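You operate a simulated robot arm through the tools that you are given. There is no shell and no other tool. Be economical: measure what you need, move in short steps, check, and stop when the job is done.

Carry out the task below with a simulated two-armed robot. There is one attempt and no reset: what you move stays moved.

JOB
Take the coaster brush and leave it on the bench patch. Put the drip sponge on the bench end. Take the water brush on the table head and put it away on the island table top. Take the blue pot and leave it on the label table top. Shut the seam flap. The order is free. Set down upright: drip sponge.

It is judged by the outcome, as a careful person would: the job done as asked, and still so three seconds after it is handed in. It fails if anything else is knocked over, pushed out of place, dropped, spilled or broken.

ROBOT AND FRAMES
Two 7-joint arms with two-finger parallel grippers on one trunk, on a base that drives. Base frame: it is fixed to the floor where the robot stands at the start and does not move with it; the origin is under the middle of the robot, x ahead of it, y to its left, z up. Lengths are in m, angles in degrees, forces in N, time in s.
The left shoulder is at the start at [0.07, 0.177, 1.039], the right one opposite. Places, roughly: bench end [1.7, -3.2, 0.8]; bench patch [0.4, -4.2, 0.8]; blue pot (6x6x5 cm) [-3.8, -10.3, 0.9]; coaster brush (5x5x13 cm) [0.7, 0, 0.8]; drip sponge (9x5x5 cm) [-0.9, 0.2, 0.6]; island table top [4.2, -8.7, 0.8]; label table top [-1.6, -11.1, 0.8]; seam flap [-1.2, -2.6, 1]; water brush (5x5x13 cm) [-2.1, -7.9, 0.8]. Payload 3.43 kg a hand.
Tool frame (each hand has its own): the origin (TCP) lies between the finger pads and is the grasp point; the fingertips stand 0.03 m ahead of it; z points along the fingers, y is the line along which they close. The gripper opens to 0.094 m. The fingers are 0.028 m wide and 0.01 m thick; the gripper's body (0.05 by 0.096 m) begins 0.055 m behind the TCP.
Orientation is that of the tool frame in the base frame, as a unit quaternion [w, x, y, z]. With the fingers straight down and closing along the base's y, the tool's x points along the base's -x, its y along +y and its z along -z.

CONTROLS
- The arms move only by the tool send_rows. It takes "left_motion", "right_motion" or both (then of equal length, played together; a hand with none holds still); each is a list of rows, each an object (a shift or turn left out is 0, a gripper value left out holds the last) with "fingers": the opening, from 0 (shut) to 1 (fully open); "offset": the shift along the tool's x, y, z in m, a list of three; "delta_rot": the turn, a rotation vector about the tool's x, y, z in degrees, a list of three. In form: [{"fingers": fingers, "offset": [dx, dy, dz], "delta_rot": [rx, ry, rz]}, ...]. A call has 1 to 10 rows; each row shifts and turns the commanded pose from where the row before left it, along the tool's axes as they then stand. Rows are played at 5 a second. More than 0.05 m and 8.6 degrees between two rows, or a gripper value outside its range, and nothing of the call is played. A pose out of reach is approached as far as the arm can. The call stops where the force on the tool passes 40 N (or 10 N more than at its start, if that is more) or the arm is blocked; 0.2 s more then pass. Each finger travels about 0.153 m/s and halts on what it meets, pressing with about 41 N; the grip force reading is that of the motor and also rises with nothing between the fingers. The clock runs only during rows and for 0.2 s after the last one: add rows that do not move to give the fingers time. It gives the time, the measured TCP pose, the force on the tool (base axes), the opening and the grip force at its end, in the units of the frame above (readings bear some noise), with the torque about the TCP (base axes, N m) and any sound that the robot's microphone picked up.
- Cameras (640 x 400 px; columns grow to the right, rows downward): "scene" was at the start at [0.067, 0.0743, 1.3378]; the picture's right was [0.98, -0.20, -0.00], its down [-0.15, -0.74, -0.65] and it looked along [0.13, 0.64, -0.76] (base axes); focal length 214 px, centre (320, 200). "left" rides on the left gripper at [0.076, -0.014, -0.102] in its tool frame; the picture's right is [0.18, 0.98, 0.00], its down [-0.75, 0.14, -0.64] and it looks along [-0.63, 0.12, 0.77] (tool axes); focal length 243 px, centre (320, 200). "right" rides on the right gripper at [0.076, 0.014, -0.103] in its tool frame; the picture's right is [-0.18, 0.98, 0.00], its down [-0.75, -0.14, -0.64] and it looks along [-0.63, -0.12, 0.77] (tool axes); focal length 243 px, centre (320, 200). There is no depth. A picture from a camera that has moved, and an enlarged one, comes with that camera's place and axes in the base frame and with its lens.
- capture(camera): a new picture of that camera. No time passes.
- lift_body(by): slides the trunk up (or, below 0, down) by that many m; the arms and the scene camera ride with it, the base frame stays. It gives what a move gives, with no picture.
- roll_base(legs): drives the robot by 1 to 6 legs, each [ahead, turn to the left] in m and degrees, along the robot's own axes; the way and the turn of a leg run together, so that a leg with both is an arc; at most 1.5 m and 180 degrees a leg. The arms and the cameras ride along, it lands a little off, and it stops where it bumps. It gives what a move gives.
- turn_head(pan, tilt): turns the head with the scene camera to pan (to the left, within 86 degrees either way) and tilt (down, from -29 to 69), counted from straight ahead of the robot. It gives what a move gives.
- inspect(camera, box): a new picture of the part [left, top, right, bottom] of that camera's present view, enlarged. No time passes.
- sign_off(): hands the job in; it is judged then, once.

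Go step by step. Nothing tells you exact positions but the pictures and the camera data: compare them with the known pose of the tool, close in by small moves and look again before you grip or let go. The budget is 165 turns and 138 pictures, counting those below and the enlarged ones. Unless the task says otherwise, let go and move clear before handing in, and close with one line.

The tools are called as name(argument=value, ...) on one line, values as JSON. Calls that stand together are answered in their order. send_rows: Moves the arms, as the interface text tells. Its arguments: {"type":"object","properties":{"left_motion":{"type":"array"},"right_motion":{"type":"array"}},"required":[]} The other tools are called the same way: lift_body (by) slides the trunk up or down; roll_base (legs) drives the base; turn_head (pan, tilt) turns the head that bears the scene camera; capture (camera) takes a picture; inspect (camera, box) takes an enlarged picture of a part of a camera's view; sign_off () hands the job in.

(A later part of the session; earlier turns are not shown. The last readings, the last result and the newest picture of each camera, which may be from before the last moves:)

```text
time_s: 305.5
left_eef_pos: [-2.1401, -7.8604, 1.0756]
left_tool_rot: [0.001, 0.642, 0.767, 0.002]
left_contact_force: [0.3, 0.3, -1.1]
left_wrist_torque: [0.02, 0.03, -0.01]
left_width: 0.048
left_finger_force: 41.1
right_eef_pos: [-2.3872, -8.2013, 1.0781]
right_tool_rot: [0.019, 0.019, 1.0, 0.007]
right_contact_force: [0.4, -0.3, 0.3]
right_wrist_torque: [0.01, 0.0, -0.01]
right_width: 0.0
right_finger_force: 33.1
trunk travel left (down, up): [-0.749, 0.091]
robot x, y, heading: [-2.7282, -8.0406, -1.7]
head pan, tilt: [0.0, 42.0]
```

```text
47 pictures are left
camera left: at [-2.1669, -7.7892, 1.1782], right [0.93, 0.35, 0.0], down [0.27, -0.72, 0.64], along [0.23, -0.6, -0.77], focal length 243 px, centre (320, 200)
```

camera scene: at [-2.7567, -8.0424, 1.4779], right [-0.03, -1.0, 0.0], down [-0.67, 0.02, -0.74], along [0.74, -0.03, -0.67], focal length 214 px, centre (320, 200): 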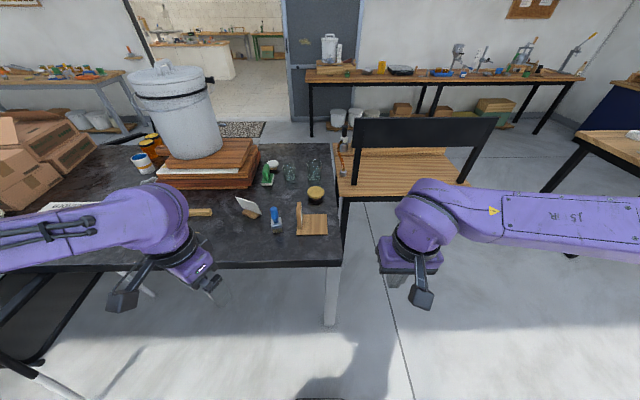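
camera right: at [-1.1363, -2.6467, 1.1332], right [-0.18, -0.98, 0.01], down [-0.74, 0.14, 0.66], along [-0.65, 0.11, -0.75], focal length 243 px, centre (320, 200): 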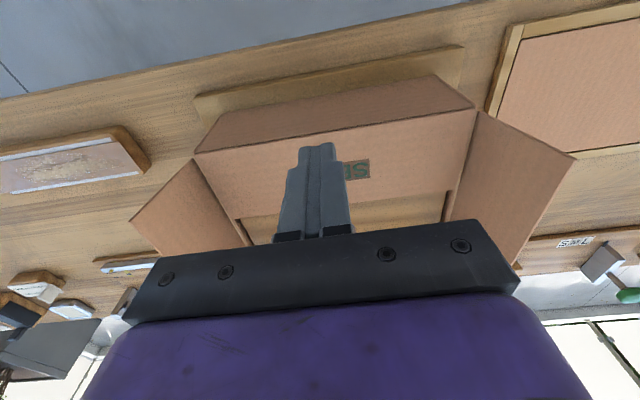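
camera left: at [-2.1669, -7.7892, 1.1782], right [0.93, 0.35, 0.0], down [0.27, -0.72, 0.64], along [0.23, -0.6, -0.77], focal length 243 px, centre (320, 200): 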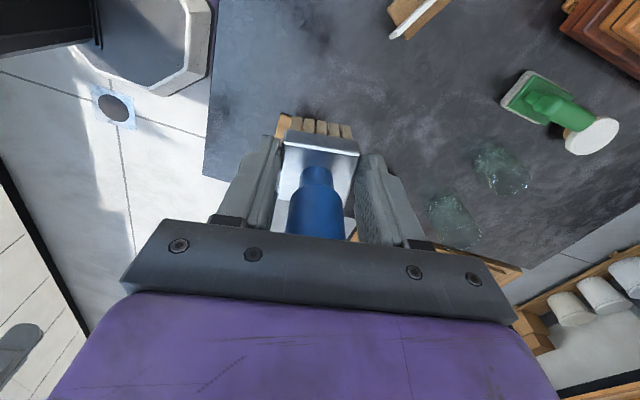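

Brush held firmly. I'll retract the left hand, turn to −y, and drive to the white counter for the blue pot.

send_rows(left_motion=[{"offset": [0.012, -0.045, 0]}, {"offset": [0.012, -0.045, 0]}, {"offset": [0.012, -0.045, 0]}, {"offset": [0.012, -0.045, 0]}, {"offset": [0.012, -0.045, 0]}, {}])

roll_base(legs=[[-0.05, 0], [0, -90], [1.5, 0], [0.8, 0], [0, -89]])

turn_head(pan=-5, tilt=38)

capture(camera="scene")

```text
time_s: 306.9
left_eef_pos: [-2.3754, -7.8477, 1.0802]
left_tool_rot: [-0.001, 0.642, 0.767, 0.005]
left_contact_force: [0.6, -0.2, -0.3]
left_wrist_torque: [0.0, 0.03, 0.01]
left_width: 0.048
left_finger_force: 41.2
right_eef_pos: [-2.3864, -8.2041, 1.0773]
right_tool_rot: [0.02, 0.018, 1.0, 0.008]
right_contact_force: [0.0, -0.2, -0.1]
right_wrist_torque: [0.02, -0.01, 0.03]
right_width: 0.0003
right_finger_force: 32.7
trunk travel left (down, up): [-0.749, 0.091]
robot x, y, heading: [-2.7308, -8.046, -1.6]
head pan, tilt: [0.0, 42.0]
```

```text
time_s: 326.4
left_eef_pos: [-3.2592, -10.5168, 1.08]
left_tool_rot: [0.002, 0.757, -0.654, 0.0]
left_contact_force: [0.0, 0.6, -0.9]
left_wrist_torque: [-0.01, 0.06, 0.02]
left_width: 0.0477
left_finger_force: 41.2
right_eef_pos: [-3.2384, -10.1612, 1.0783]
right_tool_rot: [0.006, 0.999, -0.034, -0.018]
right_contact_force: [0.9, -0.2, 0.3]
right_wrist_torque: [0.03, 0.03, 0.0]
right_width: 0.0
right_finger_force: 33.2
trunk travel left (down, up): [-0.749, 0.091]
robot x, y, heading: [-2.9013, -10.3312, 176.7]
head pan, tilt: [0.0, 42.0]
```

```text
time_s: 327.1
left_eef_pos: [-3.2608, -10.5161, 1.0793]
left_tool_rot: [0.002, 0.757, -0.653, -0.001]
left_contact_force: [0.3, -1.0, -0.7]
left_wrist_torque: [-0.01, 0.01, 0.02]
left_width: 0.048
left_finger_force: 40.5
right_eef_pos: [-3.2395, -10.1617, 1.0786]
right_tool_rot: [0.006, 0.999, -0.034, -0.019]
right_contact_force: [-0.9, -0.1, 0.1]
right_wrist_torque: [0.01, 0.01, 0.01]
right_width: 0.0001
right_finger_force: 32.9
trunk travel left (down, up): [-0.749, 0.091]
robot x, y, heading: [-2.8995, -10.3344, 176.2]
head pan, tilt: [-5.0, 38.0]
```

```text
46 pictures are left
camera scene: at [-3.0337, -10.3182, 1.4838], right [0.15, 0.99, 0.0], down [0.61, -0.09, -0.79], along [-0.78, 0.12, -0.62], focal length 214 px, centre (320, 200)
```

scene: 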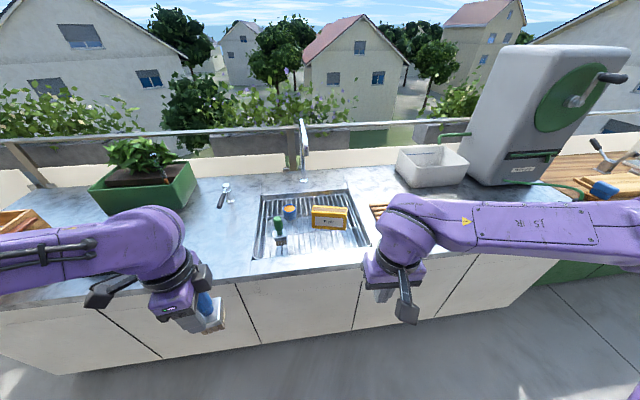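

inspect(camera="scene", box=[240, 175, 380, 265])

```text
4.44 times, centred on (310, 220) of scene
camera zoom: at [-3.0337, -10.3182, 1.4838], right [0.15, 0.99, 0.0], down [0.61, -0.09, -0.79], along [-0.78, 0.12, -0.62], focal length 953 px, centre (364, 111)
```

zoom: 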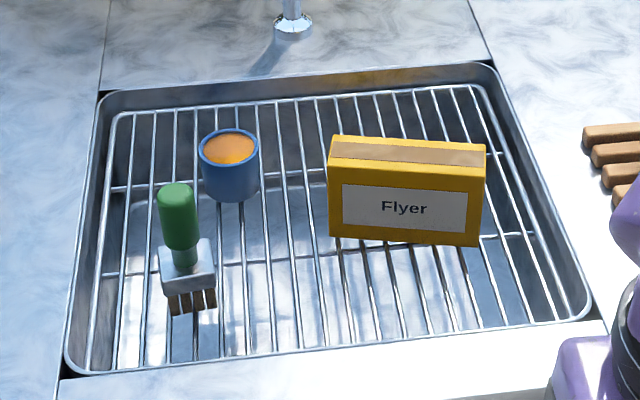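

The blue pot (with orange contents) stands on the sink rack at about (-3.73, -10.34). I'll raise the trunk a bit, roll in, and level and open the right hand.

lift_body(by=0.07)

roll_base(legs=[[0.23, 0]])

send_rows(right_motion=[{"fingers": 1, "delta_rot": [0.6, 2.2, 0]}, {}, {}])

inspect(camera="scene", box=[220, 175, 380, 285])

capture(camera="right")

```text
time_s: 328.1
left_eef_pos: [-3.2595, -10.516, 1.1495]
left_tool_rot: [0.002, 0.757, -0.653, -0.001]
left_contact_force: [0.7, 0.5, -0.4]
left_wrist_torque: [0.0, 0.03, 0.0]
left_width: 0.0479
left_finger_force: 41.4
right_eef_pos: [-3.2388, -10.1622, 1.1483]
right_tool_rot: [0.006, 0.999, -0.033, -0.019]
right_contact_force: [-0.6, -0.6, 0.1]
right_wrist_torque: [-0.03, -0.02, -0.01]
right_width: 0.0001
right_finger_force: 33.4
trunk travel left (down, up): [-0.819, 0.021]
robot x, y, heading: [-2.8983, -10.3311, 176.4]
head pan, tilt: [-5.0, 38.0]
```

```text
time_s: 329.9
left_eef_pos: [-3.4856, -10.5023, 1.1507]
left_tool_rot: [0.003, 0.757, -0.654, -0.001]
left_contact_force: [0.1, -0.5, -1.1]
left_wrist_torque: [-0.02, 0.01, 0.04]
left_width: 0.048
left_finger_force: 40.5
right_eef_pos: [-3.464, -10.1475, 1.1497]
right_tool_rot: [0.006, 0.999, -0.034, -0.019]
right_contact_force: [0.6, 0.2, 0.6]
right_wrist_torque: [-0.05, 0.0, 0.01]
right_width: 0.0
right_finger_force: 32.7
trunk travel left (down, up): [-0.819, 0.021]
robot x, y, heading: [-3.1245, -10.319, 176.5]
head pan, tilt: [-5.0, 38.0]
```

```text
time_s: 330.7
left_eef_pos: [-3.4878, -10.5024, 1.1507]
left_tool_rot: [0.003, 0.757, -0.654, 0.0]
left_contact_force: [0.7, 0.2, -0.5]
left_wrist_torque: [-0.01, -0.01, -0.04]
left_width: 0.0477
left_finger_force: 41.2
right_eef_pos: [-3.4664, -10.1468, 1.1471]
right_tool_rot: [0.002, 0.999, -0.033, 0.001]
right_contact_force: [-0.2, -0.3, 0.2]
right_wrist_torque: [-0.01, 0.02, 0.02]
right_width: 0.0939
right_finger_force: 0.0
trunk travel left (down, up): [-0.819, 0.021]
robot x, y, heading: [-3.1269, -10.3224, 176.2]
head pan, tilt: [-5.0, 38.0]
```

```text
3.64 times, centred on (300, 230) of scene
camera zoom: at [-3.2615, -10.3042, 1.5538], right [0.15, 0.99, 0.0], down [0.61, -0.09, -0.79], along [-0.78, 0.12, -0.62], focal length 780 px, centre (393, 91)
```

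zoom: 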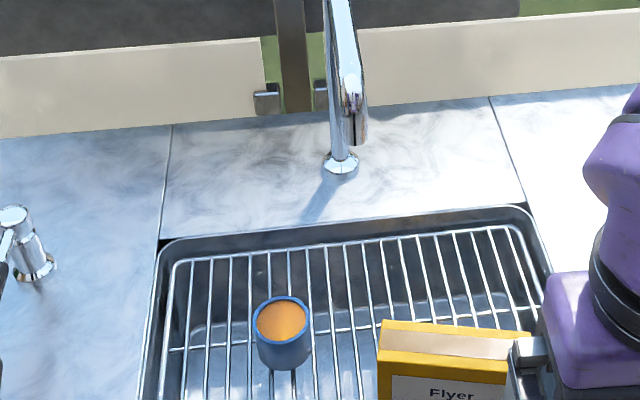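

```text
43 pictures are left
camera right: at [-3.3904, -10.1652, 1.2512], right [-0.25, -0.97, 0.0], down [-0.74, 0.19, 0.64], along [-0.62, 0.16, -0.77], focal length 243 px, centre (320, 200)
```

right: 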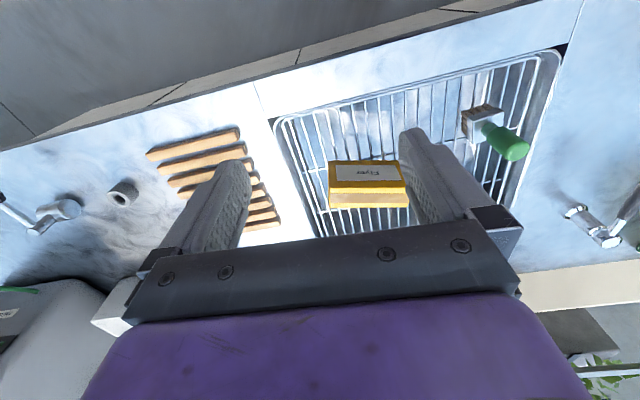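

Pot rim centre triangulates to (-3.754, -10.34, 0.88). I'll bring the right hand in line with it and check the faucet's clearance.

send_rows(right_motion=[{"offset": [-0.0142, 0.0406, 0]}, {"offset": [-0.0142, 0.0406, 0]}, {"offset": [-0.0142, 0.0406, 0]}, {"offset": [-0.0142, 0.0406, 0]}, {"offset": [-0.0142, 0.0406, 0]}, {}])

capture(camera="right")

capture(camera="scene")

```text
time_s: 332.1
left_eef_pos: [-3.4862, -10.502, 1.1507]
left_tool_rot: [0.002, 0.757, -0.653, 0.0]
left_contact_force: [-0.2, 0.4, 0.0]
left_wrist_torque: [-0.02, 0.02, 0.01]
left_width: 0.0479
left_finger_force: 41.2
right_eef_pos: [-3.55, -10.3446, 1.1483]
right_tool_rot: [0.002, 0.999, -0.034, 0.0]
right_contact_force: [0.2, 0.8, 0.9]
right_wrist_torque: [-0.01, 0.02, 0.0]
right_width: 0.0942
right_finger_force: 0.1
trunk travel left (down, up): [-0.819, 0.021]
robot x, y, heading: [-3.1274, -10.3222, 176.6]
head pan, tilt: [-5.0, 38.0]
```

```text
42 pictures are left
camera right: at [-3.4741, -10.3624, 1.2516], right [-0.25, -0.97, 0.0], down [-0.74, 0.2, 0.64], along [-0.62, 0.16, -0.77], focal length 243 px, centre (320, 200)
```

right: 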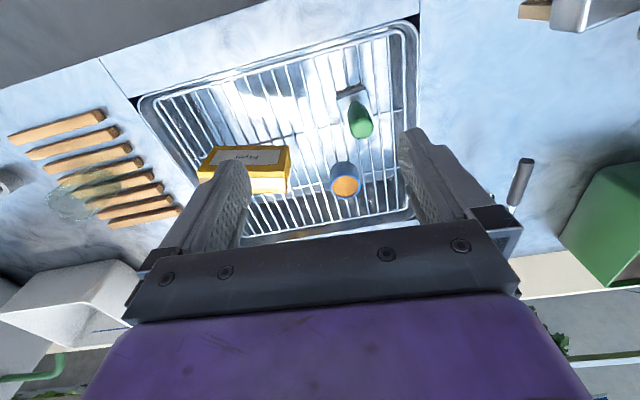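

```text
41 pictures are left
camera scene: at [-3.2599, -10.3029, 1.5539], right [0.15, 0.99, 0.0], down [0.61, -0.09, -0.79], along [-0.78, 0.12, -0.62], focal length 214 px, centre (320, 200)
```

scene: 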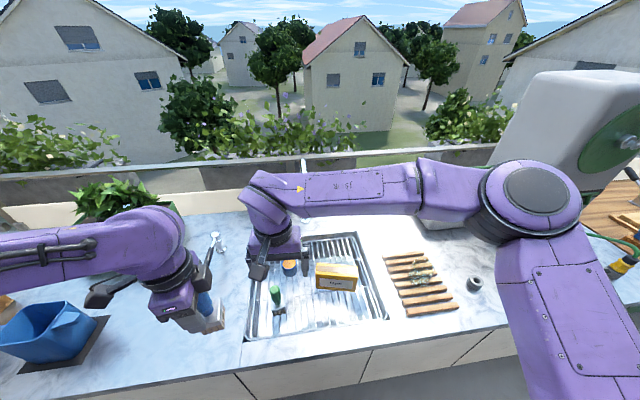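

The faucet's spout seems to overhang near the pot, and my forearm could touch it. I'll pull the hand back and get a proper look before going in.

send_rows(right_motion=[{"offset": [0.03, -0.035, 0]}, {"offset": [0.03, -0.035, 0]}, {"offset": [0.03, -0.035, 0]}, {"offset": [0.03, -0.035, 0]}, {"offset": [0.03, -0.035, 0]}, {}])

turn_head(pan=0, tilt=30)

inspect(camera="scene", box=[240, 140, 400, 290])

```text
time_s: 333.5
left_eef_pos: [-3.4879, -10.5032, 1.1494]
left_tool_rot: [0.001, 0.757, -0.654, -0.001]
left_contact_force: [0.6, -0.6, -0.7]
left_wrist_torque: [-0.02, -0.01, -0.02]
left_width: 0.0478
left_finger_force: 40.5
right_eef_pos: [-3.3901, -10.1825, 1.145]
right_tool_rot: [0.0, 0.999, -0.034, 0.001]
right_contact_force: [0.1, -0.4, 0.7]
right_wrist_torque: [0.03, -0.03, -0.01]
right_width: 0.0939
right_finger_force: 0.0
trunk travel left (down, up): [-0.819, 0.021]
robot x, y, heading: [-3.1265, -10.3152, 176.4]
head pan, tilt: [-5.0, 38.0]
```

```text
time_s: 334.1
left_eef_pos: [-3.4872, -10.5024, 1.1495]
left_tool_rot: [0.002, 0.757, -0.653, -0.001]
left_contact_force: [0.0, -0.5, -1.4]
left_wrist_torque: [0.01, -0.04, -0.02]
left_width: 0.0481
left_finger_force: 41.2
right_eef_pos: [-3.3899, -10.1816, 1.144]
right_tool_rot: [0.001, 0.999, -0.035, 0.001]
right_contact_force: [-0.8, -0.3, -0.9]
right_wrist_torque: [-0.01, 0.01, 0.0]
right_width: 0.094
right_finger_force: 0.2
trunk travel left (down, up): [-0.819, 0.021]
robot x, y, heading: [-3.126, -10.3205, 176.4]
head pan, tilt: [0.0, 30.0]
```

```text
2.67 times, centred on (320, 215) of scene
camera zoom: at [-3.2662, -10.3126, 1.5661], right [0.06, 1.0, 0.0], down [0.5, -0.03, -0.87], along [-0.86, 0.05, -0.5], focal length 572 px, centre (320, 160)
```

zoom: 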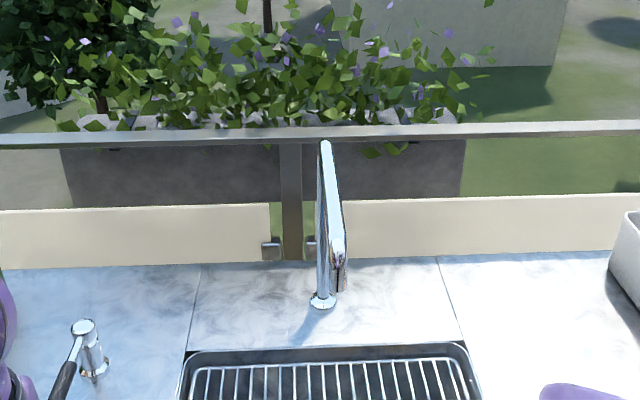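

The spout tip overhangs to about (-3.75, -10.26), so a straight-down approach risks touching it. I'll yaw the right hand about 71° and tilt it 20° so the wrist leans away from the faucet (towards −y).

send_rows(right_motion=[{"delta_rot": [0, 0, 7.9]}, {"delta_rot": [0, 0, 7.9]}, {"delta_rot": [0, 0, 7.9]}, {"delta_rot": [0, 0, 7.9]}, {"delta_rot": [0, 0, 7.9]}, {"delta_rot": [0, 0, 7.9]}, {"delta_rot": [0, 0, 7.9]}, {"delta_rot": [0, 0, 7.9]}, {"delta_rot": [0, 0, 7.9]}, {}])

```text
time_s: 336.4
left_eef_pos: [-3.4872, -10.5024, 1.1487]
left_tool_rot: [0.002, 0.757, -0.653, -0.001]
left_contact_force: [0.6, -0.2, -1.3]
left_wrist_torque: [0.01, 0.01, -0.02]
left_width: 0.0477
left_finger_force: 41.0
right_eef_pos: [-3.3878, -10.1803, 1.1488]
right_tool_rot: [0.0, 0.792, -0.61, 0.002]
right_contact_force: [-1.4, 0.3, -0.1]
right_wrist_torque: [0.01, 0.02, -0.01]
right_width: 0.094
right_finger_force: 0.1
trunk travel left (down, up): [-0.819, 0.021]
robot x, y, heading: [-3.1257, -10.3188, 176.5]
head pan, tilt: [0.0, 30.0]
```

send_rows(left_motion=[{"offset": [0.0443, -0.0085, 0]}, {"offset": [0.0443, -0.0085, 0]}, {"offset": [0.0443, -0.0085, 0]}, {"offset": [0.0443, -0.0085, 0]}, {}, {}, {}, {}, {}, {}], right_motion=[{}, {}, {"offset": [0.0282, 0.037, 0]}, {"offset": [0.0282, 0.037, 0]}, {"offset": [0.0282, 0.037, 0]}, {"offset": [0.0282, 0.037, 0]}, {"offset": [0.0282, 0.037, 0]}, {"delta_rot": [0, -7, 0]}, {"delta_rot": [0, -7, 0]}, {"delta_rot": [0, -6, 0]}])

capture(camera="right")

capture(camera="scene")

```text
time_s: 338.6
left_eef_pos: [-3.4255, -10.674, 1.1507]
left_tool_rot: [0.002, 0.757, -0.653, -0.001]
left_contact_force: [0.5, -0.7, -0.7]
left_wrist_torque: [0.02, 0.01, -0.03]
left_width: 0.0477
left_finger_force: 41.3
right_eef_pos: [-3.5318, -10.3669, 1.1495]
right_tool_rot: [-0.107, 0.781, -0.599, -0.137]
right_contact_force: [-0.3, -0.4, -0.5]
right_wrist_torque: [-0.03, -0.03, -0.01]
right_width: 0.0939
right_finger_force: 0.1
trunk travel left (down, up): [-0.819, 0.021]
robot x, y, heading: [-3.1286, -10.3165, 176.6]
head pan, tilt: [0.0, 30.0]
```

```text
39 pictures are left
camera right: at [-3.5169, -10.4721, 1.22], right [-0.99, -0.09, 0.06], down [0.01, 0.51, 0.86], along [-0.11, 0.86, -0.5], focal length 243 px, centre (320, 200)
```

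right: 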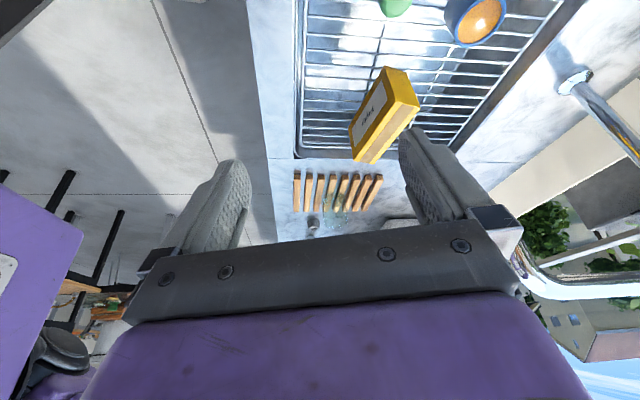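

```text
38 pictures are left
camera scene: at [-3.2655, -10.3144, 1.5662], right [0.06, 1.0, 0.0], down [0.5, -0.03, -0.87], along [-0.86, 0.05, -0.5], focal length 214 px, centre (320, 200)
```

scene: 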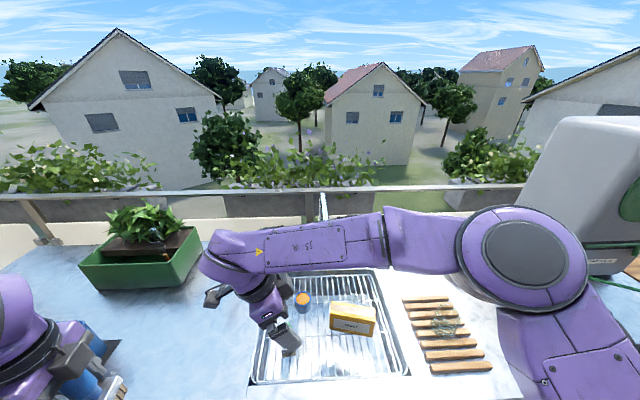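

The tilted pose works. The hand camera confirms the spout tip at about (-3.73, -10.26, 1.15) and the pot at (-3.752, -10.34). I'll move above the pot.

send_rows(right_motion=[{"offset": [-0.0028, 0.0295, 0.0269]}, {"offset": [-0.0028, 0.0295, 0.0269]}, {"offset": [-0.0028, 0.0295, 0.0269]}, {"offset": [-0.0028, 0.0295, 0.0269]}, {"offset": [-0.0028, 0.0295, 0.0269]}, {"offset": [-0.0028, 0.0295, 0.0269]}, {"offset": [-0.0028, 0.0295, 0.0269]}, {}])

capture(camera="right")

inspect(camera="scene", box=[200, 180, 400, 340])

```text
time_s: 340.4
left_eef_pos: [-3.4256, -10.6722, 1.1513]
left_tool_rot: [0.002, 0.756, -0.654, 0.0]
left_contact_force: [0.1, 0.2, -1.1]
left_wrist_torque: [-0.04, -0.01, 0.0]
left_width: 0.0478
left_finger_force: 40.8
right_eef_pos: [-3.7271, -10.3166, 0.9843]
right_tool_rot: [-0.106, 0.781, -0.6, -0.136]
right_contact_force: [-0.2, -0.2, -0.3]
right_wrist_torque: [-0.01, 0.0, 0.03]
right_width: 0.0937
right_finger_force: 0.2
right hand out of reach, approached as far as the arm can: row 7
trunk travel left (down, up): [-0.819, 0.021]
robot x, y, heading: [-3.132, -10.3157, 176.5]
head pan, tilt: [0.0, 30.0]
```

```text
37 pictures are left
camera right: at [-3.7126, -10.4228, 1.0555], right [-0.99, -0.09, 0.06], down [0.01, 0.51, 0.86], along [-0.11, 0.86, -0.51], focal length 243 px, centre (320, 200)
```

right: 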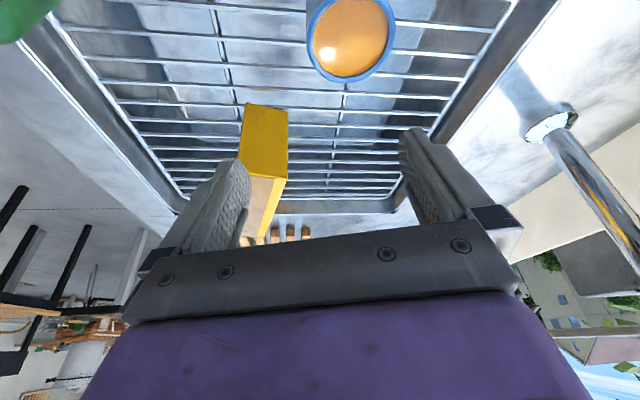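

```text
2.50 times, centred on (300, 260) of scene
camera zoom: at [-3.2652, -10.312, 1.5663], right [0.06, 1.0, 0.0], down [0.5, -0.03, -0.87], along [-0.86, 0.05, -0.5], focal length 536 px, centre (370, 50)
```

zoom: 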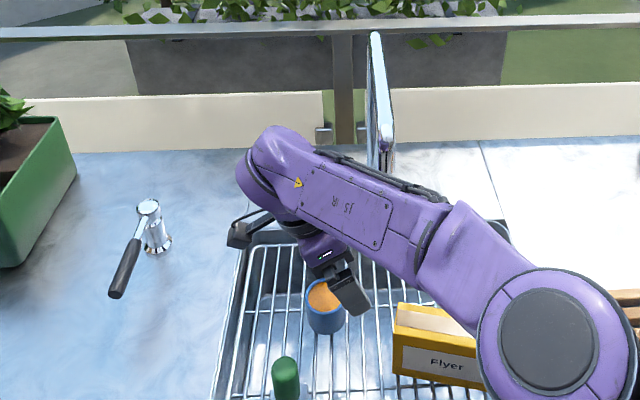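

The arm was at its reach limit because the trunk is high. I'll raise the hand slightly, lower the trunk 0.1 m, and nudge the base 4 cm ahead.

send_rows(right_motion=[{"offset": [-0.0171, 0, -0.047]}, {}])

lift_body(by=-0.1)

roll_base(legs=[[0.04, 0]])

capture(camera="right")

```text
time_s: 340.9
left_eef_pos: [-3.4253, -10.6722, 1.1508]
left_tool_rot: [0.002, 0.757, -0.654, 0.0]
left_contact_force: [-0.8, -0.2, -1.5]
left_wrist_torque: [-0.02, 0.02, -0.01]
left_width: 0.0477
left_finger_force: 41.0
right_eef_pos: [-3.7266, -10.3197, 1.0357]
right_tool_rot: [-0.106, 0.781, -0.6, -0.136]
right_contact_force: [1.1, 0.2, 0.4]
right_wrist_torque: [0.02, -0.02, -0.02]
right_width: 0.094
right_finger_force: 0.0
trunk travel left (down, up): [-0.819, 0.021]
robot x, y, heading: [-3.126, -10.3181, 176.4]
head pan, tilt: [0.0, 30.0]
```

```text
time_s: 342.3
left_eef_pos: [-3.4256, -10.6736, 1.0519]
left_tool_rot: [0.002, 0.757, -0.653, 0.0]
left_contact_force: [0.1, -0.2, -0.2]
left_wrist_torque: [0.02, -0.01, -0.01]
left_width: 0.0483
left_finger_force: 40.9
right_eef_pos: [-3.7262, -10.3192, 0.9346]
right_tool_rot: [-0.104, 0.782, -0.599, -0.136]
right_contact_force: [0.8, -0.8, -1.2]
right_wrist_torque: [-0.01, 0.02, 0.0]
right_width: 0.0939
right_finger_force: 0.1
trunk travel left (down, up): [-0.719, 0.121]
robot x, y, heading: [-3.1254, -10.321, 176.5]
head pan, tilt: [0.0, 30.0]
```

```text
time_s: 343.2
left_eef_pos: [-3.4625, -10.6698, 1.0527]
left_tool_rot: [0.003, 0.757, -0.653, -0.001]
left_contact_force: [-0.2, -0.8, -1.3]
left_wrist_torque: [0.0, 0.02, -0.02]
left_width: 0.0479
left_finger_force: 40.9
right_eef_pos: [-3.7625, -10.3182, 0.9371]
right_tool_rot: [-0.104, 0.782, -0.599, -0.138]
right_contact_force: [0.4, 0.1, -0.1]
right_wrist_torque: [0.03, -0.01, 0.03]
right_width: 0.094
right_finger_force: 0.1
trunk travel left (down, up): [-0.719, 0.121]
robot x, y, heading: [-3.1686, -10.3167, 176.5]
head pan, tilt: [0.0, 30.0]
```

```text
35 pictures are left
camera right: at [-3.7479, -10.4228, 1.0076], right [-0.99, -0.09, 0.06], down [0.01, 0.51, 0.86], along [-0.11, 0.86, -0.51], focal length 243 px, centre (320, 200)
```

right: 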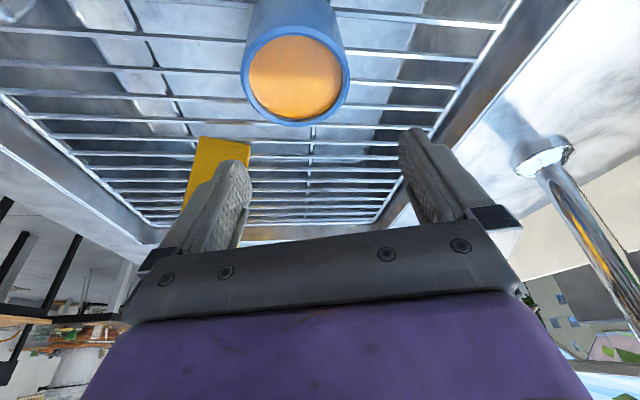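

Now I'll descend around the pot in small steps.

send_rows(right_motion=[{"offset": [0.0152, -0.0023, 0.0197]}, {"offset": [0.0152, -0.0023, 0.0197]}, {"offset": [0.0152, -0.0023, 0.0197]}, {}])

capture(camera="right")

inspect(camera="scene", box=[220, 200, 400, 340])

```text
time_s: 344.0
left_eef_pos: [-3.4635, -10.6687, 1.0517]
left_tool_rot: [0.002, 0.757, -0.653, 0.0]
left_contact_force: [0.0, 0.2, -0.7]
left_wrist_torque: [-0.02, -0.05, 0.03]
left_width: 0.0478
left_finger_force: 40.7
right_eef_pos: [-3.754, -10.3348, 0.8721]
right_tool_rot: [-0.105, 0.781, -0.6, -0.139]
right_contact_force: [8.1, 4.6, 10.6]
right_wrist_torque: [0.28, -0.88, 0.16]
right_width: 0.0938
right_finger_force: 0.1
trunk travel left (down, up): [-0.719, 0.121]
robot x, y, heading: [-3.1637, -10.3149, 176.5]
head pan, tilt: [0.0, 30.0]
stopped in row 4 (right hand): the force on the tool passed its limit (the readings are from after the stop); the commanded pose is now the measured one
```

```text
34 pictures are left
camera right: at [-3.7404, -10.4401, 0.9416], right [-0.99, -0.09, 0.07], down [0.01, 0.51, 0.86], along [-0.11, 0.86, -0.5], focal length 243 px, centre (320, 200)
```

right: 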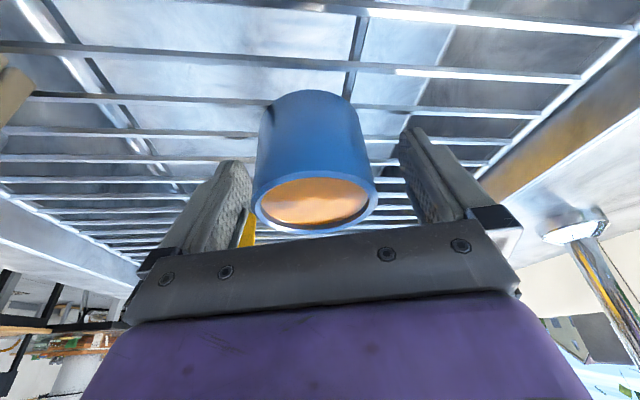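

```text
2.86 times, centred on (310, 270) of scene
camera zoom: at [-3.3036, -10.3088, 1.4664], right [0.06, 1.0, 0.0], down [0.5, -0.03, -0.87], along [-0.86, 0.05, -0.5], focal length 613 px, centre (349, 0)
```

zoom: 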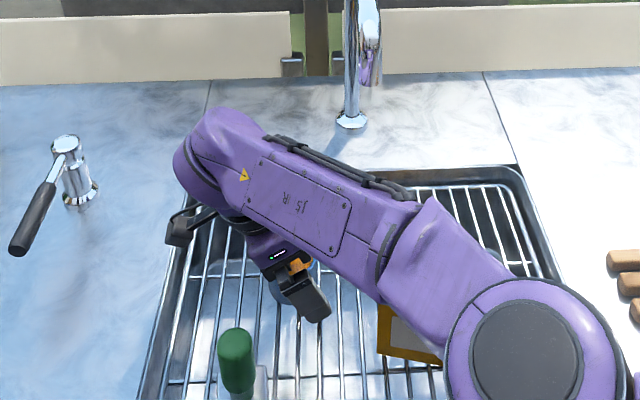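

The tips touched the rack wires. I'll raise a few millimetres and close on the pot.

send_rows(right_motion=[{"offset": [-0.002, 0, -0.0056]}, {}, {"fingers": 0.75}, {"fingers": 0.65}, {"fingers": 0.55}, {}, {}])

capture(camera="right")

```text
time_s: 345.6
left_eef_pos: [-3.4657, -10.6711, 1.0506]
left_tool_rot: [0.002, 0.757, -0.653, 0.0]
left_contact_force: [-0.7, -0.3, -0.9]
left_wrist_torque: [-0.02, -0.03, 0.01]
left_width: 0.048
left_finger_force: 41.1
right_eef_pos: [-3.7561, -10.335, 0.8747]
right_tool_rot: [-0.105, 0.781, -0.599, -0.138]
right_contact_force: [0.2, -0.2, 0.6]
right_wrist_torque: [-0.01, 0.03, 0.01]
right_width: 0.0573
right_finger_force: 40.8
trunk travel left (down, up): [-0.719, 0.121]
robot x, y, heading: [-3.1705, -10.3159, 176.5]
head pan, tilt: [0.0, 30.0]
```

```text
32 pictures are left
camera right: at [-3.7413, -10.4411, 0.9463], right [-0.99, -0.09, 0.07], down [0.01, 0.51, 0.86], along [-0.11, 0.86, -0.5], focal length 243 px, centre (320, 200)
```

right: 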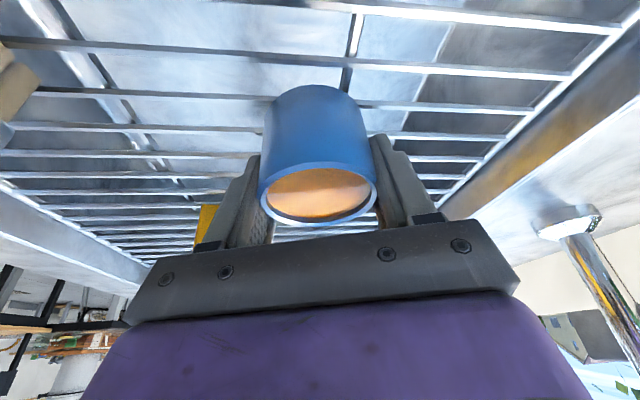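

The pot is held at 57 mm. I'll lift slowly, keeping the tilt so the pot stays level, and draw it back over the rack.

send_rows(right_motion=[{"offset": [-0.007, 0, -0.0188]}, {"offset": [-0.0103, 0, -0.0282]}, {"offset": [-0.0103, 0, -0.0282]}, {"offset": [-0.0103, 0, -0.0282]}, {"offset": [-0.0103, 0, -0.0282]}, {"offset": [-0.0103, 0, -0.0282]}, {}])

capture(camera="scene")

```text
time_s: 347.2
left_eef_pos: [-3.4652, -10.6705, 1.0518]
left_tool_rot: [0.001, 0.756, -0.654, 0.0]
left_contact_force: [0.6, -0.6, -0.6]
left_wrist_torque: [0.0, 0.01, 0.02]
left_width: 0.0479
left_finger_force: 40.8
right_eef_pos: [-3.7554, -10.3345, 1.0452]
right_tool_rot: [-0.105, 0.782, -0.599, -0.139]
right_contact_force: [-0.3, 0.0, -2.0]
right_wrist_torque: [-0.02, 0.02, 0.01]
right_width: 0.057
right_finger_force: 41.0
trunk travel left (down, up): [-0.719, 0.121]
robot x, y, heading: [-3.1657, -10.3162, 176.6]
head pan, tilt: [0.0, 30.0]
```

```text
31 pictures are left
camera scene: at [-3.306, -10.3094, 1.4661], right [0.06, 1.0, 0.0], down [0.5, -0.03, -0.87], along [-0.86, 0.05, -0.5], focal length 214 px, centre (320, 200)
```

scene: 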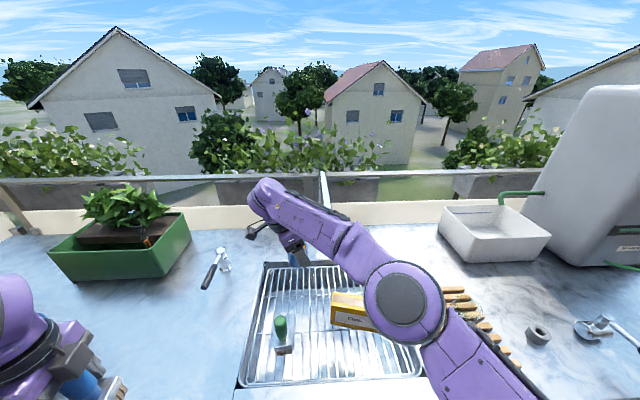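

send_rows(right_motion=[{"offset": [0.01, -0.0406, -0.0037]}, {"offset": [0.01, -0.0406, -0.0037]}, {"offset": [0.01, -0.0406, -0.0037]}, {"offset": [0.01, -0.0406, -0.0037]}, {"offset": [0.01, -0.0406, -0.0037]}, {"offset": [0.01, -0.0406, -0.0037]}, {}])

roll_base(legs=[[-0.4, 0]])

capture(camera="right")

capture(camera="scene")

```text
time_s: 348.8
left_eef_pos: [-3.4667, -10.6704, 1.0513]
left_tool_rot: [0.001, 0.757, -0.654, 0.001]
left_contact_force: [-0.5, -0.2, -0.4]
left_wrist_torque: [-0.06, -0.03, 0.01]
left_width: 0.0481
left_finger_force: 41.4
right_eef_pos: [-3.5055, -10.3328, 1.0483]
right_tool_rot: [-0.106, 0.781, -0.6, -0.138]
right_contact_force: [0.4, -0.1, -2.0]
right_wrist_torque: [0.02, 0.01, -0.01]
right_width: 0.0571
right_finger_force: 40.8
trunk travel left (down, up): [-0.719, 0.121]
robot x, y, heading: [-3.164, -10.3158, 176.3]
head pan, tilt: [0.0, 30.0]
```

```text
time_s: 351.3
left_eef_pos: [-3.0712, -10.6935, 1.051]
left_tool_rot: [0.001, 0.754, -0.656, -0.002]
left_contact_force: [0.0, -0.6, -1.3]
left_wrist_torque: [-0.05, 0.01, 0.0]
left_width: 0.048
left_finger_force: 40.7
right_eef_pos: [-3.1095, -10.3565, 1.049]
right_tool_rot: [-0.105, 0.779, -0.602, -0.138]
right_contact_force: [0.4, -0.2, -1.6]
right_wrist_torque: [0.01, 0.01, 0.0]
right_width: 0.0569
right_finger_force: 41.3
trunk travel left (down, up): [-0.719, 0.121]
robot x, y, heading: [-2.7714, -10.3389, 176.2]
head pan, tilt: [0.0, 30.0]
```

```text
30 pictures are left
camera right: at [-3.0947, -10.4624, 1.1194], right [-0.99, -0.08, 0.06], down [0.02, 0.51, 0.86], along [-0.1, 0.86, -0.5], focal length 243 px, centre (320, 200)
```

right: 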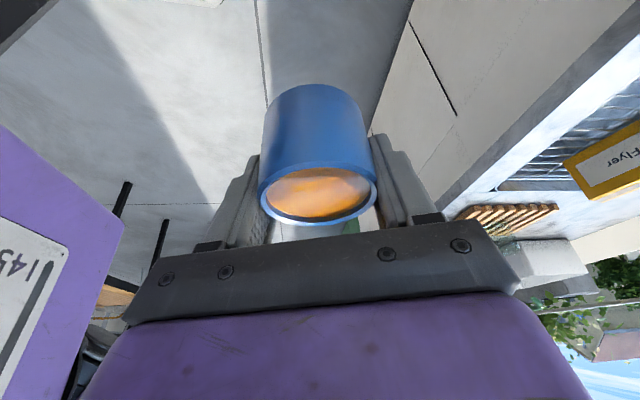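

```text
29 pictures are left
camera scene: at [-2.9085, -10.3343, 1.4661], right [0.07, 1.0, 0.0], down [0.5, -0.03, -0.87], along [-0.86, 0.06, -0.5], focal length 214 px, centre (320, 200)
```

scene: 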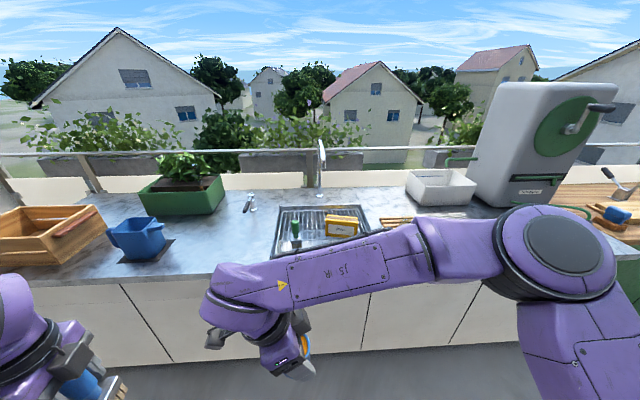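

Pot held level with no spill. Next I'll go to the label table: turn, move down and face it from its −x side.

roll_base(legs=[[0, 94], [0.6, 0], [0, 90]])

turn_head(pan=0, tilt=35)

capture(camera="scene")

```text
time_s: 362.4
left_eef_pos: [-2.4931, -10.5637, 1.0507]
left_tool_rot: [0.0, 0.628, 0.778, 0.002]
left_contact_force: [0.4, 0.3, 0.1]
left_wrist_torque: [-0.01, -0.02, 0.01]
left_width: 0.0478
left_finger_force: 40.9
right_eef_pos: [-2.4311, -10.899, 1.0484]
right_tool_rot: [0.142, 0.574, 0.8, -0.101]
right_contact_force: [-0.2, -0.4, -1.1]
right_wrist_torque: [-0.01, 0.04, 0.0]
right_width: 0.0573
right_finger_force: 40.8
trunk travel left (down, up): [-0.719, 0.121]
robot x, y, heading: [-2.7705, -10.9391, 0.4]
head pan, tilt: [0.0, 30.0]
```

```text
time_s: 363.1
left_eef_pos: [-2.4917, -10.5645, 1.051]
left_tool_rot: [0.001, 0.63, 0.777, 0.002]
left_contact_force: [-0.4, -0.3, -0.6]
left_wrist_torque: [0.06, 0.03, 0.04]
left_width: 0.048
left_finger_force: 40.8
right_eef_pos: [-2.432, -10.8983, 1.0498]
right_tool_rot: [0.141, 0.574, 0.8, -0.101]
right_contact_force: [0.6, 0.7, -1.7]
right_wrist_torque: [-0.02, 0.01, 0.02]
right_width: 0.0571
right_finger_force: 40.5
trunk travel left (down, up): [-0.719, 0.121]
robot x, y, heading: [-2.7684, -10.9339, 0.2]
head pan, tilt: [0.0, 35.0]
```

```text
28 pictures are left
camera scene: at [-2.6283, -10.9387, 1.4584], right [0.0, -1.0, 0.0], down [-0.57, 0.0, -0.82], along [0.82, 0.0, -0.57], focal length 214 px, centre (320, 200)
```

scene: 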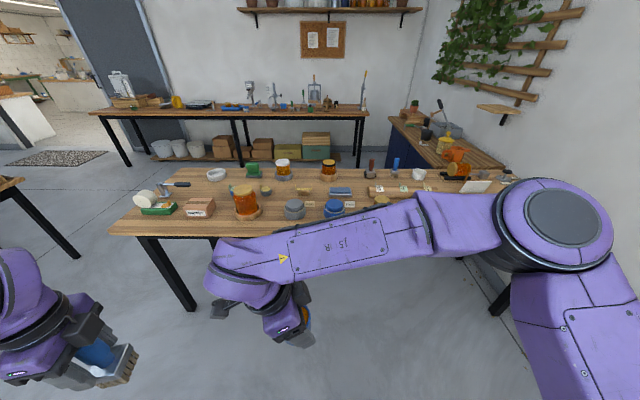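

roll_base(legs=[[0.36, 0]])

turn_head(pan=0, tilt=45)

capture(camera="scene")

```text
time_s: 365.4
left_eef_pos: [-2.1439, -10.5607, 1.0511]
left_tool_rot: [0.0, 0.628, 0.778, 0.001]
left_contact_force: [0.2, 0.5, -0.6]
left_wrist_torque: [0.02, 0.01, 0.02]
left_width: 0.0479
left_finger_force: 41.0
right_eef_pos: [-2.0808, -10.8949, 1.0478]
right_tool_rot: [0.142, 0.572, 0.802, -0.099]
right_contact_force: [-0.2, -0.6, -1.9]
right_wrist_torque: [-0.02, -0.02, 0.0]
right_width: 0.0568
right_finger_force: 41.4
trunk travel left (down, up): [-0.719, 0.121]
robot x, y, heading: [-2.4175, -10.9335, 0.8]
head pan, tilt: [0.0, 35.0]
```

```text
time_s: 366.1
left_eef_pos: [-2.143, -10.5606, 1.0508]
left_tool_rot: [0.0, 0.627, 0.779, 0.002]
left_contact_force: [-0.7, -0.4, -0.8]
left_wrist_torque: [0.04, -0.01, -0.02]
left_width: 0.0482
left_finger_force: 41.2
right_eef_pos: [-2.0794, -10.895, 1.0497]
right_tool_rot: [0.142, 0.572, 0.802, -0.1]
right_contact_force: [0.2, 0.4, -1.5]
right_wrist_torque: [0.01, -0.01, -0.01]
right_width: 0.0569
right_finger_force: 41.0
trunk travel left (down, up): [-0.719, 0.121]
robot x, y, heading: [-2.4154, -10.9346, 0.5]
head pan, tilt: [0.0, 45.0]
```

```text
27 pictures are left
camera scene: at [-2.2831, -10.9362, 1.4436], right [0.01, -1.0, 0.0], down [-0.71, -0.01, -0.71], along [0.71, 0.01, -0.71], focal length 214 px, centre (320, 200)
```

scene: 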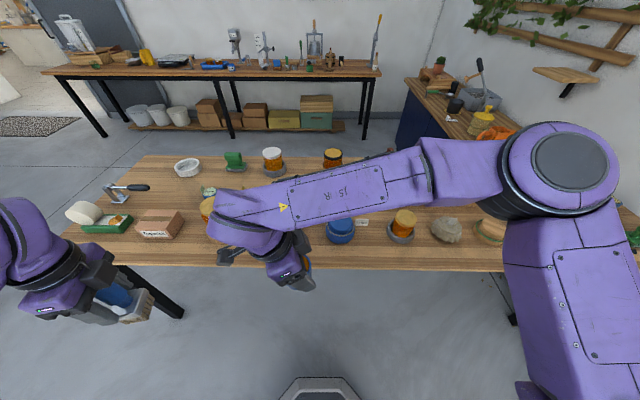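

The front row of items leaves a narrow strip. My arm hides the middle, so I'll shift the hand aside to see the free spots.

send_rows(right_motion=[{"offset": [-0.0356, -0.013, 0.013]}, {"offset": [-0.0356, -0.013, 0.013]}, {"offset": [-0.0356, -0.013, 0.013]}, {"offset": [-0.0356, -0.013, 0.013]}, {"offset": [-0.0356, -0.013, 0.013]}, {}])

inspect(camera="scene", box=[130, 140, 470, 320])

```text
time_s: 367.5
left_eef_pos: [-2.1411, -10.5607, 1.0507]
left_tool_rot: [0.0, 0.627, 0.779, 0.002]
left_contact_force: [0.8, 0.4, -1.4]
left_wrist_torque: [0.04, 0.02, -0.01]
left_width: 0.0478
left_finger_force: 40.9
right_eef_pos: [-2.0795, -11.0934, 1.0482]
right_tool_rot: [0.142, 0.571, 0.802, -0.101]
right_contact_force: [-0.2, -0.3, -1.5]
right_wrist_torque: [-0.01, -0.01, 0.0]
right_width: 0.0572
right_finger_force: 41.2
trunk travel left (down, up): [-0.719, 0.121]
robot x, y, heading: [-2.4164, -10.9339, 0.3]
head pan, tilt: [0.0, 45.0]
```

```text
1.88 times, centred on (300, 230) of scene
camera zoom: at [-2.283, -10.935, 1.4435], right [0.01, -1.0, 0.0], down [-0.71, -0.01, -0.71], along [0.71, 0.01, -0.71], focal length 404 px, centre (358, 144)
```

zoom: 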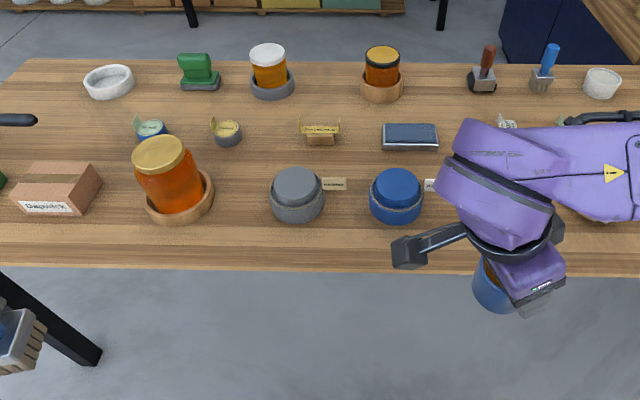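

There's a free spot at the front between the grey and blue pots, about (-1.85, -10.913). I'll bring the pot above it.

send_rows(right_motion=[{"offset": [0.0163, 0.0345, 0.0098]}, {"offset": [0.0163, 0.0345, 0.0098]}, {"offset": [0.0163, 0.0345, 0.0098]}, {"offset": [0.0163, 0.0345, 0.0098]}, {"offset": [0.0163, 0.0345, 0.0098]}, {"offset": [0.0163, 0.0345, 0.0098]}, {"offset": [0.0163, 0.0345, 0.0098]}, {"offset": [0.0163, 0.0345, 0.0098]}, {}])

inspect(camera="scene", box=[210, 150, 410, 290])

capture(camera="right")

```text
time_s: 369.5
left_eef_pos: [-2.1428, -10.562, 1.052]
left_tool_rot: [0.0, 0.627, 0.779, 0.003]
left_contact_force: [-0.1, 0.8, -1.6]
left_wrist_torque: [0.0, 0.0, 0.02]
left_width: 0.0478
left_finger_force: 40.7
right_eef_pos: [-1.8513, -10.9164, 0.9294]
right_tool_rot: [0.142, 0.572, 0.802, -0.101]
right_contact_force: [0.1, -0.1, -1.7]
right_wrist_torque: [-0.01, -0.01, -0.01]
right_width: 0.057
right_finger_force: 40.9
trunk travel left (down, up): [-0.719, 0.121]
robot x, y, heading: [-2.4181, -10.9323, 0.7]
head pan, tilt: [0.0, 45.0]
```

```text
2.86 times, centred on (310, 220) of scene
camera zoom: at [-2.2841, -10.9373, 1.4437], right [0.01, -1.0, 0.0], down [-0.71, -0.01, -0.71], along [0.71, 0.01, -0.71], focal length 613 px, centre (349, 143)
```

zoom: 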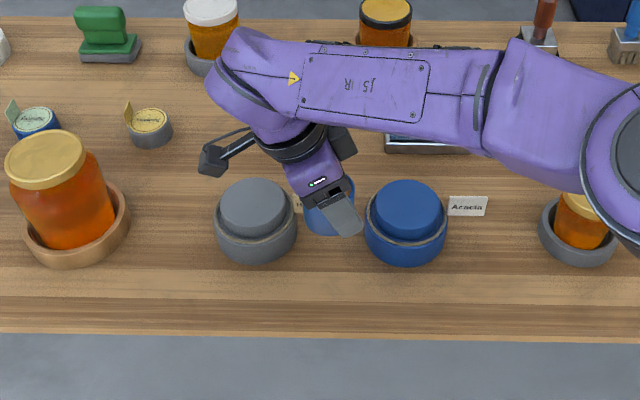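

```text
24 pictures are left
camera right: at [-1.8723, -10.8096, 0.9997], right [0.99, 0.16, 0.07], down [0.02, -0.51, 0.86], along [0.17, -0.85, -0.51], focal length 243 px, centre (320, 200)
```

right: 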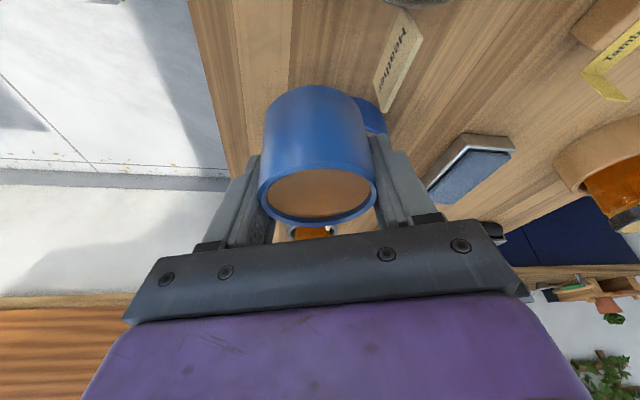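

send_rows(right_motion=[{"offset": [0.0103, 0, 0.0282]}, {"offset": [0.0103, 0, 0.0282]}, {"offset": [0.0068, 0, 0.0188]}, {"offset": [0.0034, 0, 0.0094]}, {}])

inspect(camera="scene", box=[210, 150, 410, 290])

```text
time_s: 370.7
left_eef_pos: [-2.1429, -10.561, 1.0514]
left_tool_rot: [0.0, 0.628, 0.778, 0.002]
left_contact_force: [0.0, -0.2, -1.3]
left_wrist_torque: [0.0, 0.01, 0.02]
left_width: 0.0478
left_finger_force: 41.0
right_eef_pos: [-1.8514, -10.9164, 0.8385]
right_tool_rot: [0.141, 0.573, 0.801, -0.101]
right_contact_force: [-0.2, 1.2, -2.7]
right_wrist_torque: [-0.02, -0.02, 0.03]
right_width: 0.0572
right_finger_force: 41.6
trunk travel left (down, up): [-0.719, 0.121]
robot x, y, heading: [-2.4166, -10.9358, 0.5]
head pan, tilt: [0.0, 45.0]
```

```text
2.86 times, centred on (310, 220) of scene
camera zoom: at [-2.2836, -10.9363, 1.4436], right [0.01, -1.0, 0.0], down [-0.71, -0.01, -0.71], along [0.71, 0.01, -0.71], focal length 613 px, centre (349, 143)
```

zoom: 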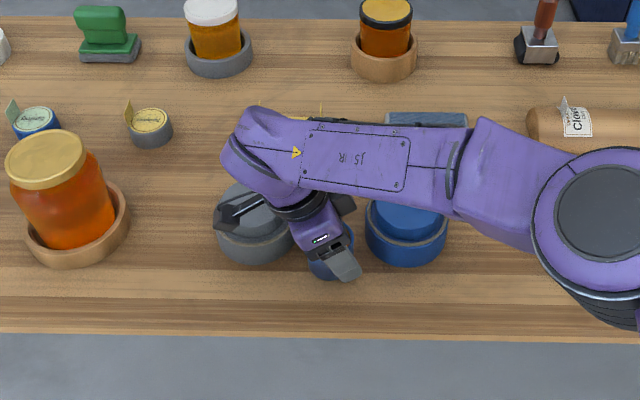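

send_rows(right_motion=[{"offset": [0.0027, 0, 0.0075]}, {"offset": [0.0027, 0, 0.0075]}, {"offset": [0.002, 0, 0.0056]}, {"offset": [0.002, 0, 0.0056]}, {}])

capture(camera="right")

```text
time_s: 371.3
left_eef_pos: [-2.1466, -10.5621, 1.0517]
left_tool_rot: [0.001, 0.628, 0.778, 0.003]
left_contact_force: [0.7, -0.1, -1.4]
left_wrist_torque: [-0.02, 0.02, -0.01]
left_width: 0.0477
left_finger_force: 41.2
right_eef_pos: [-1.8506, -10.9144, 0.8347]
right_tool_rot: [0.145, 0.574, 0.8, -0.095]
right_contact_force: [-6.6, -1.2, 22.6]
right_wrist_torque: [-0.12, 0.91, -0.21]
right_width: 0.0569
right_finger_force: 40.9
trunk travel left (down, up): [-0.719, 0.121]
robot x, y, heading: [-2.4173, -10.9313, 0.4]
head pan, tilt: [0.0, 45.0]
stopped in row 2 (right hand): the force on the tool passed its limit (the readings are from after the stop); the commanded pose is now the measured one
```

```text
22 pictures are left
camera right: at [-1.8709, -10.8081, 0.904], right [0.99, 0.15, 0.08], down [0.01, -0.51, 0.86], along [0.17, -0.85, -0.51], focal length 243 px, centre (320, 200)
```

right: 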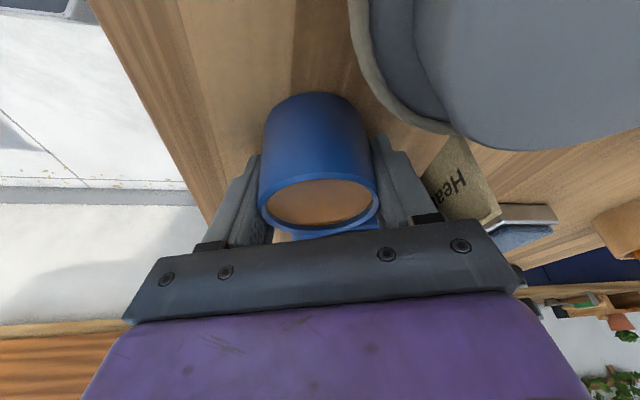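

The contact height matches the table top (z ≈ 0.79), so the pot is down. I'll ease the load, open moderately, and withdraw along the finger axis.

send_rows(right_motion=[{"offset": [-0.0007, 0, -0.0019]}, {"fingers": 0.66}, {"fingers": 0.72}, {"fingers": 0.78}, {}])

capture(camera="right")

```text
time_s: 372.5
left_eef_pos: [-2.1432, -10.5602, 1.0506]
left_tool_rot: [0.0, 0.627, 0.779, 0.002]
left_contact_force: [0.8, -0.3, -0.3]
left_wrist_torque: [-0.02, -0.01, -0.01]
left_width: 0.048
left_finger_force: 40.9
right_eef_pos: [-1.8476, -10.9133, 0.833]
right_tool_rot: [0.146, 0.573, 0.801, -0.097]
right_contact_force: [17.0, 5.4, 25.9]
right_wrist_torque: [-0.02, 0.32, 0.13]
right_width: 0.0632
right_finger_force: 0.1
trunk travel left (down, up): [-0.719, 0.121]
robot x, y, heading: [-2.4177, -10.9364, 0.6]
head pan, tilt: [0.0, 45.0]
```

```text
21 pictures are left
camera right: at [-1.8689, -10.8071, 0.9037], right [0.98, 0.16, 0.08], down [0.01, -0.51, 0.86], along [0.17, -0.85, -0.5], focal length 243 px, centre (320, 200)
```

right: 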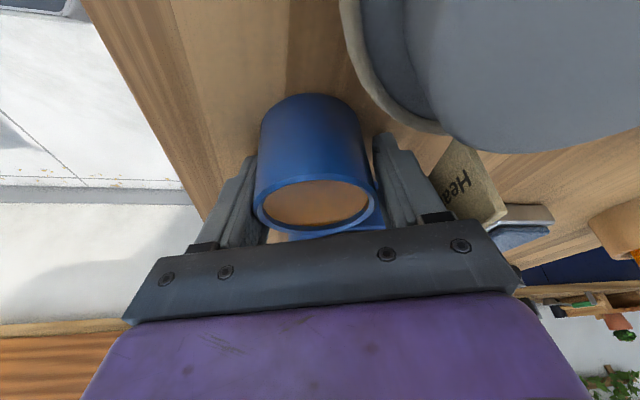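

The fingertips are pressing on the table. I'll raise 4 mm and finish opening.

send_rows(right_motion=[{"offset": [-0.0007, 0, -0.0019]}, {"offset": [-0.0007, 0, -0.0019]}, {"fingers": 0.8}, {}])

capture(camera="right")

```text
time_s: 373.5
left_eef_pos: [-2.1426, -10.5611, 1.0518]
left_tool_rot: [0.001, 0.628, 0.779, 0.002]
left_contact_force: [-0.1, 0.8, -1.4]
left_wrist_torque: [0.0, 0.0, 0.0]
left_width: 0.0477
left_finger_force: 41.3
right_eef_pos: [-1.85, -10.9148, 0.8351]
right_tool_rot: [0.145, 0.573, 0.801, -0.098]
right_contact_force: [0.5, 0.5, -0.4]
right_wrist_torque: [0.06, 0.04, 0.01]
right_width: 0.0751
right_finger_force: 0.1
trunk travel left (down, up): [-0.719, 0.121]
robot x, y, heading: [-2.4169, -10.9361, 0.4]
head pan, tilt: [0.0, 45.0]
```

```text
20 pictures are left
camera right: at [-1.8699, -10.8078, 0.9059], right [0.99, 0.15, 0.07], down [0.02, -0.51, 0.86], along [0.17, -0.85, -0.5], focal length 243 px, centre (320, 200)
```

right: 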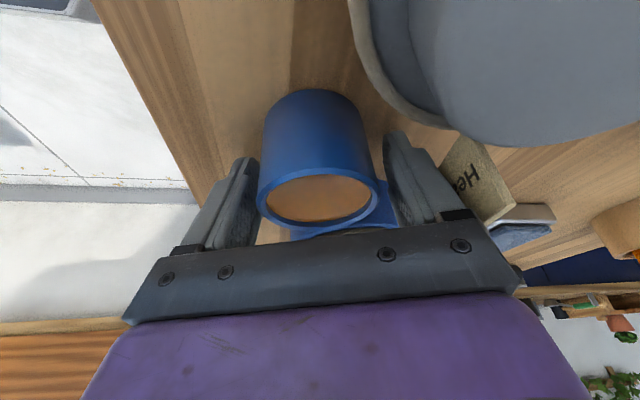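

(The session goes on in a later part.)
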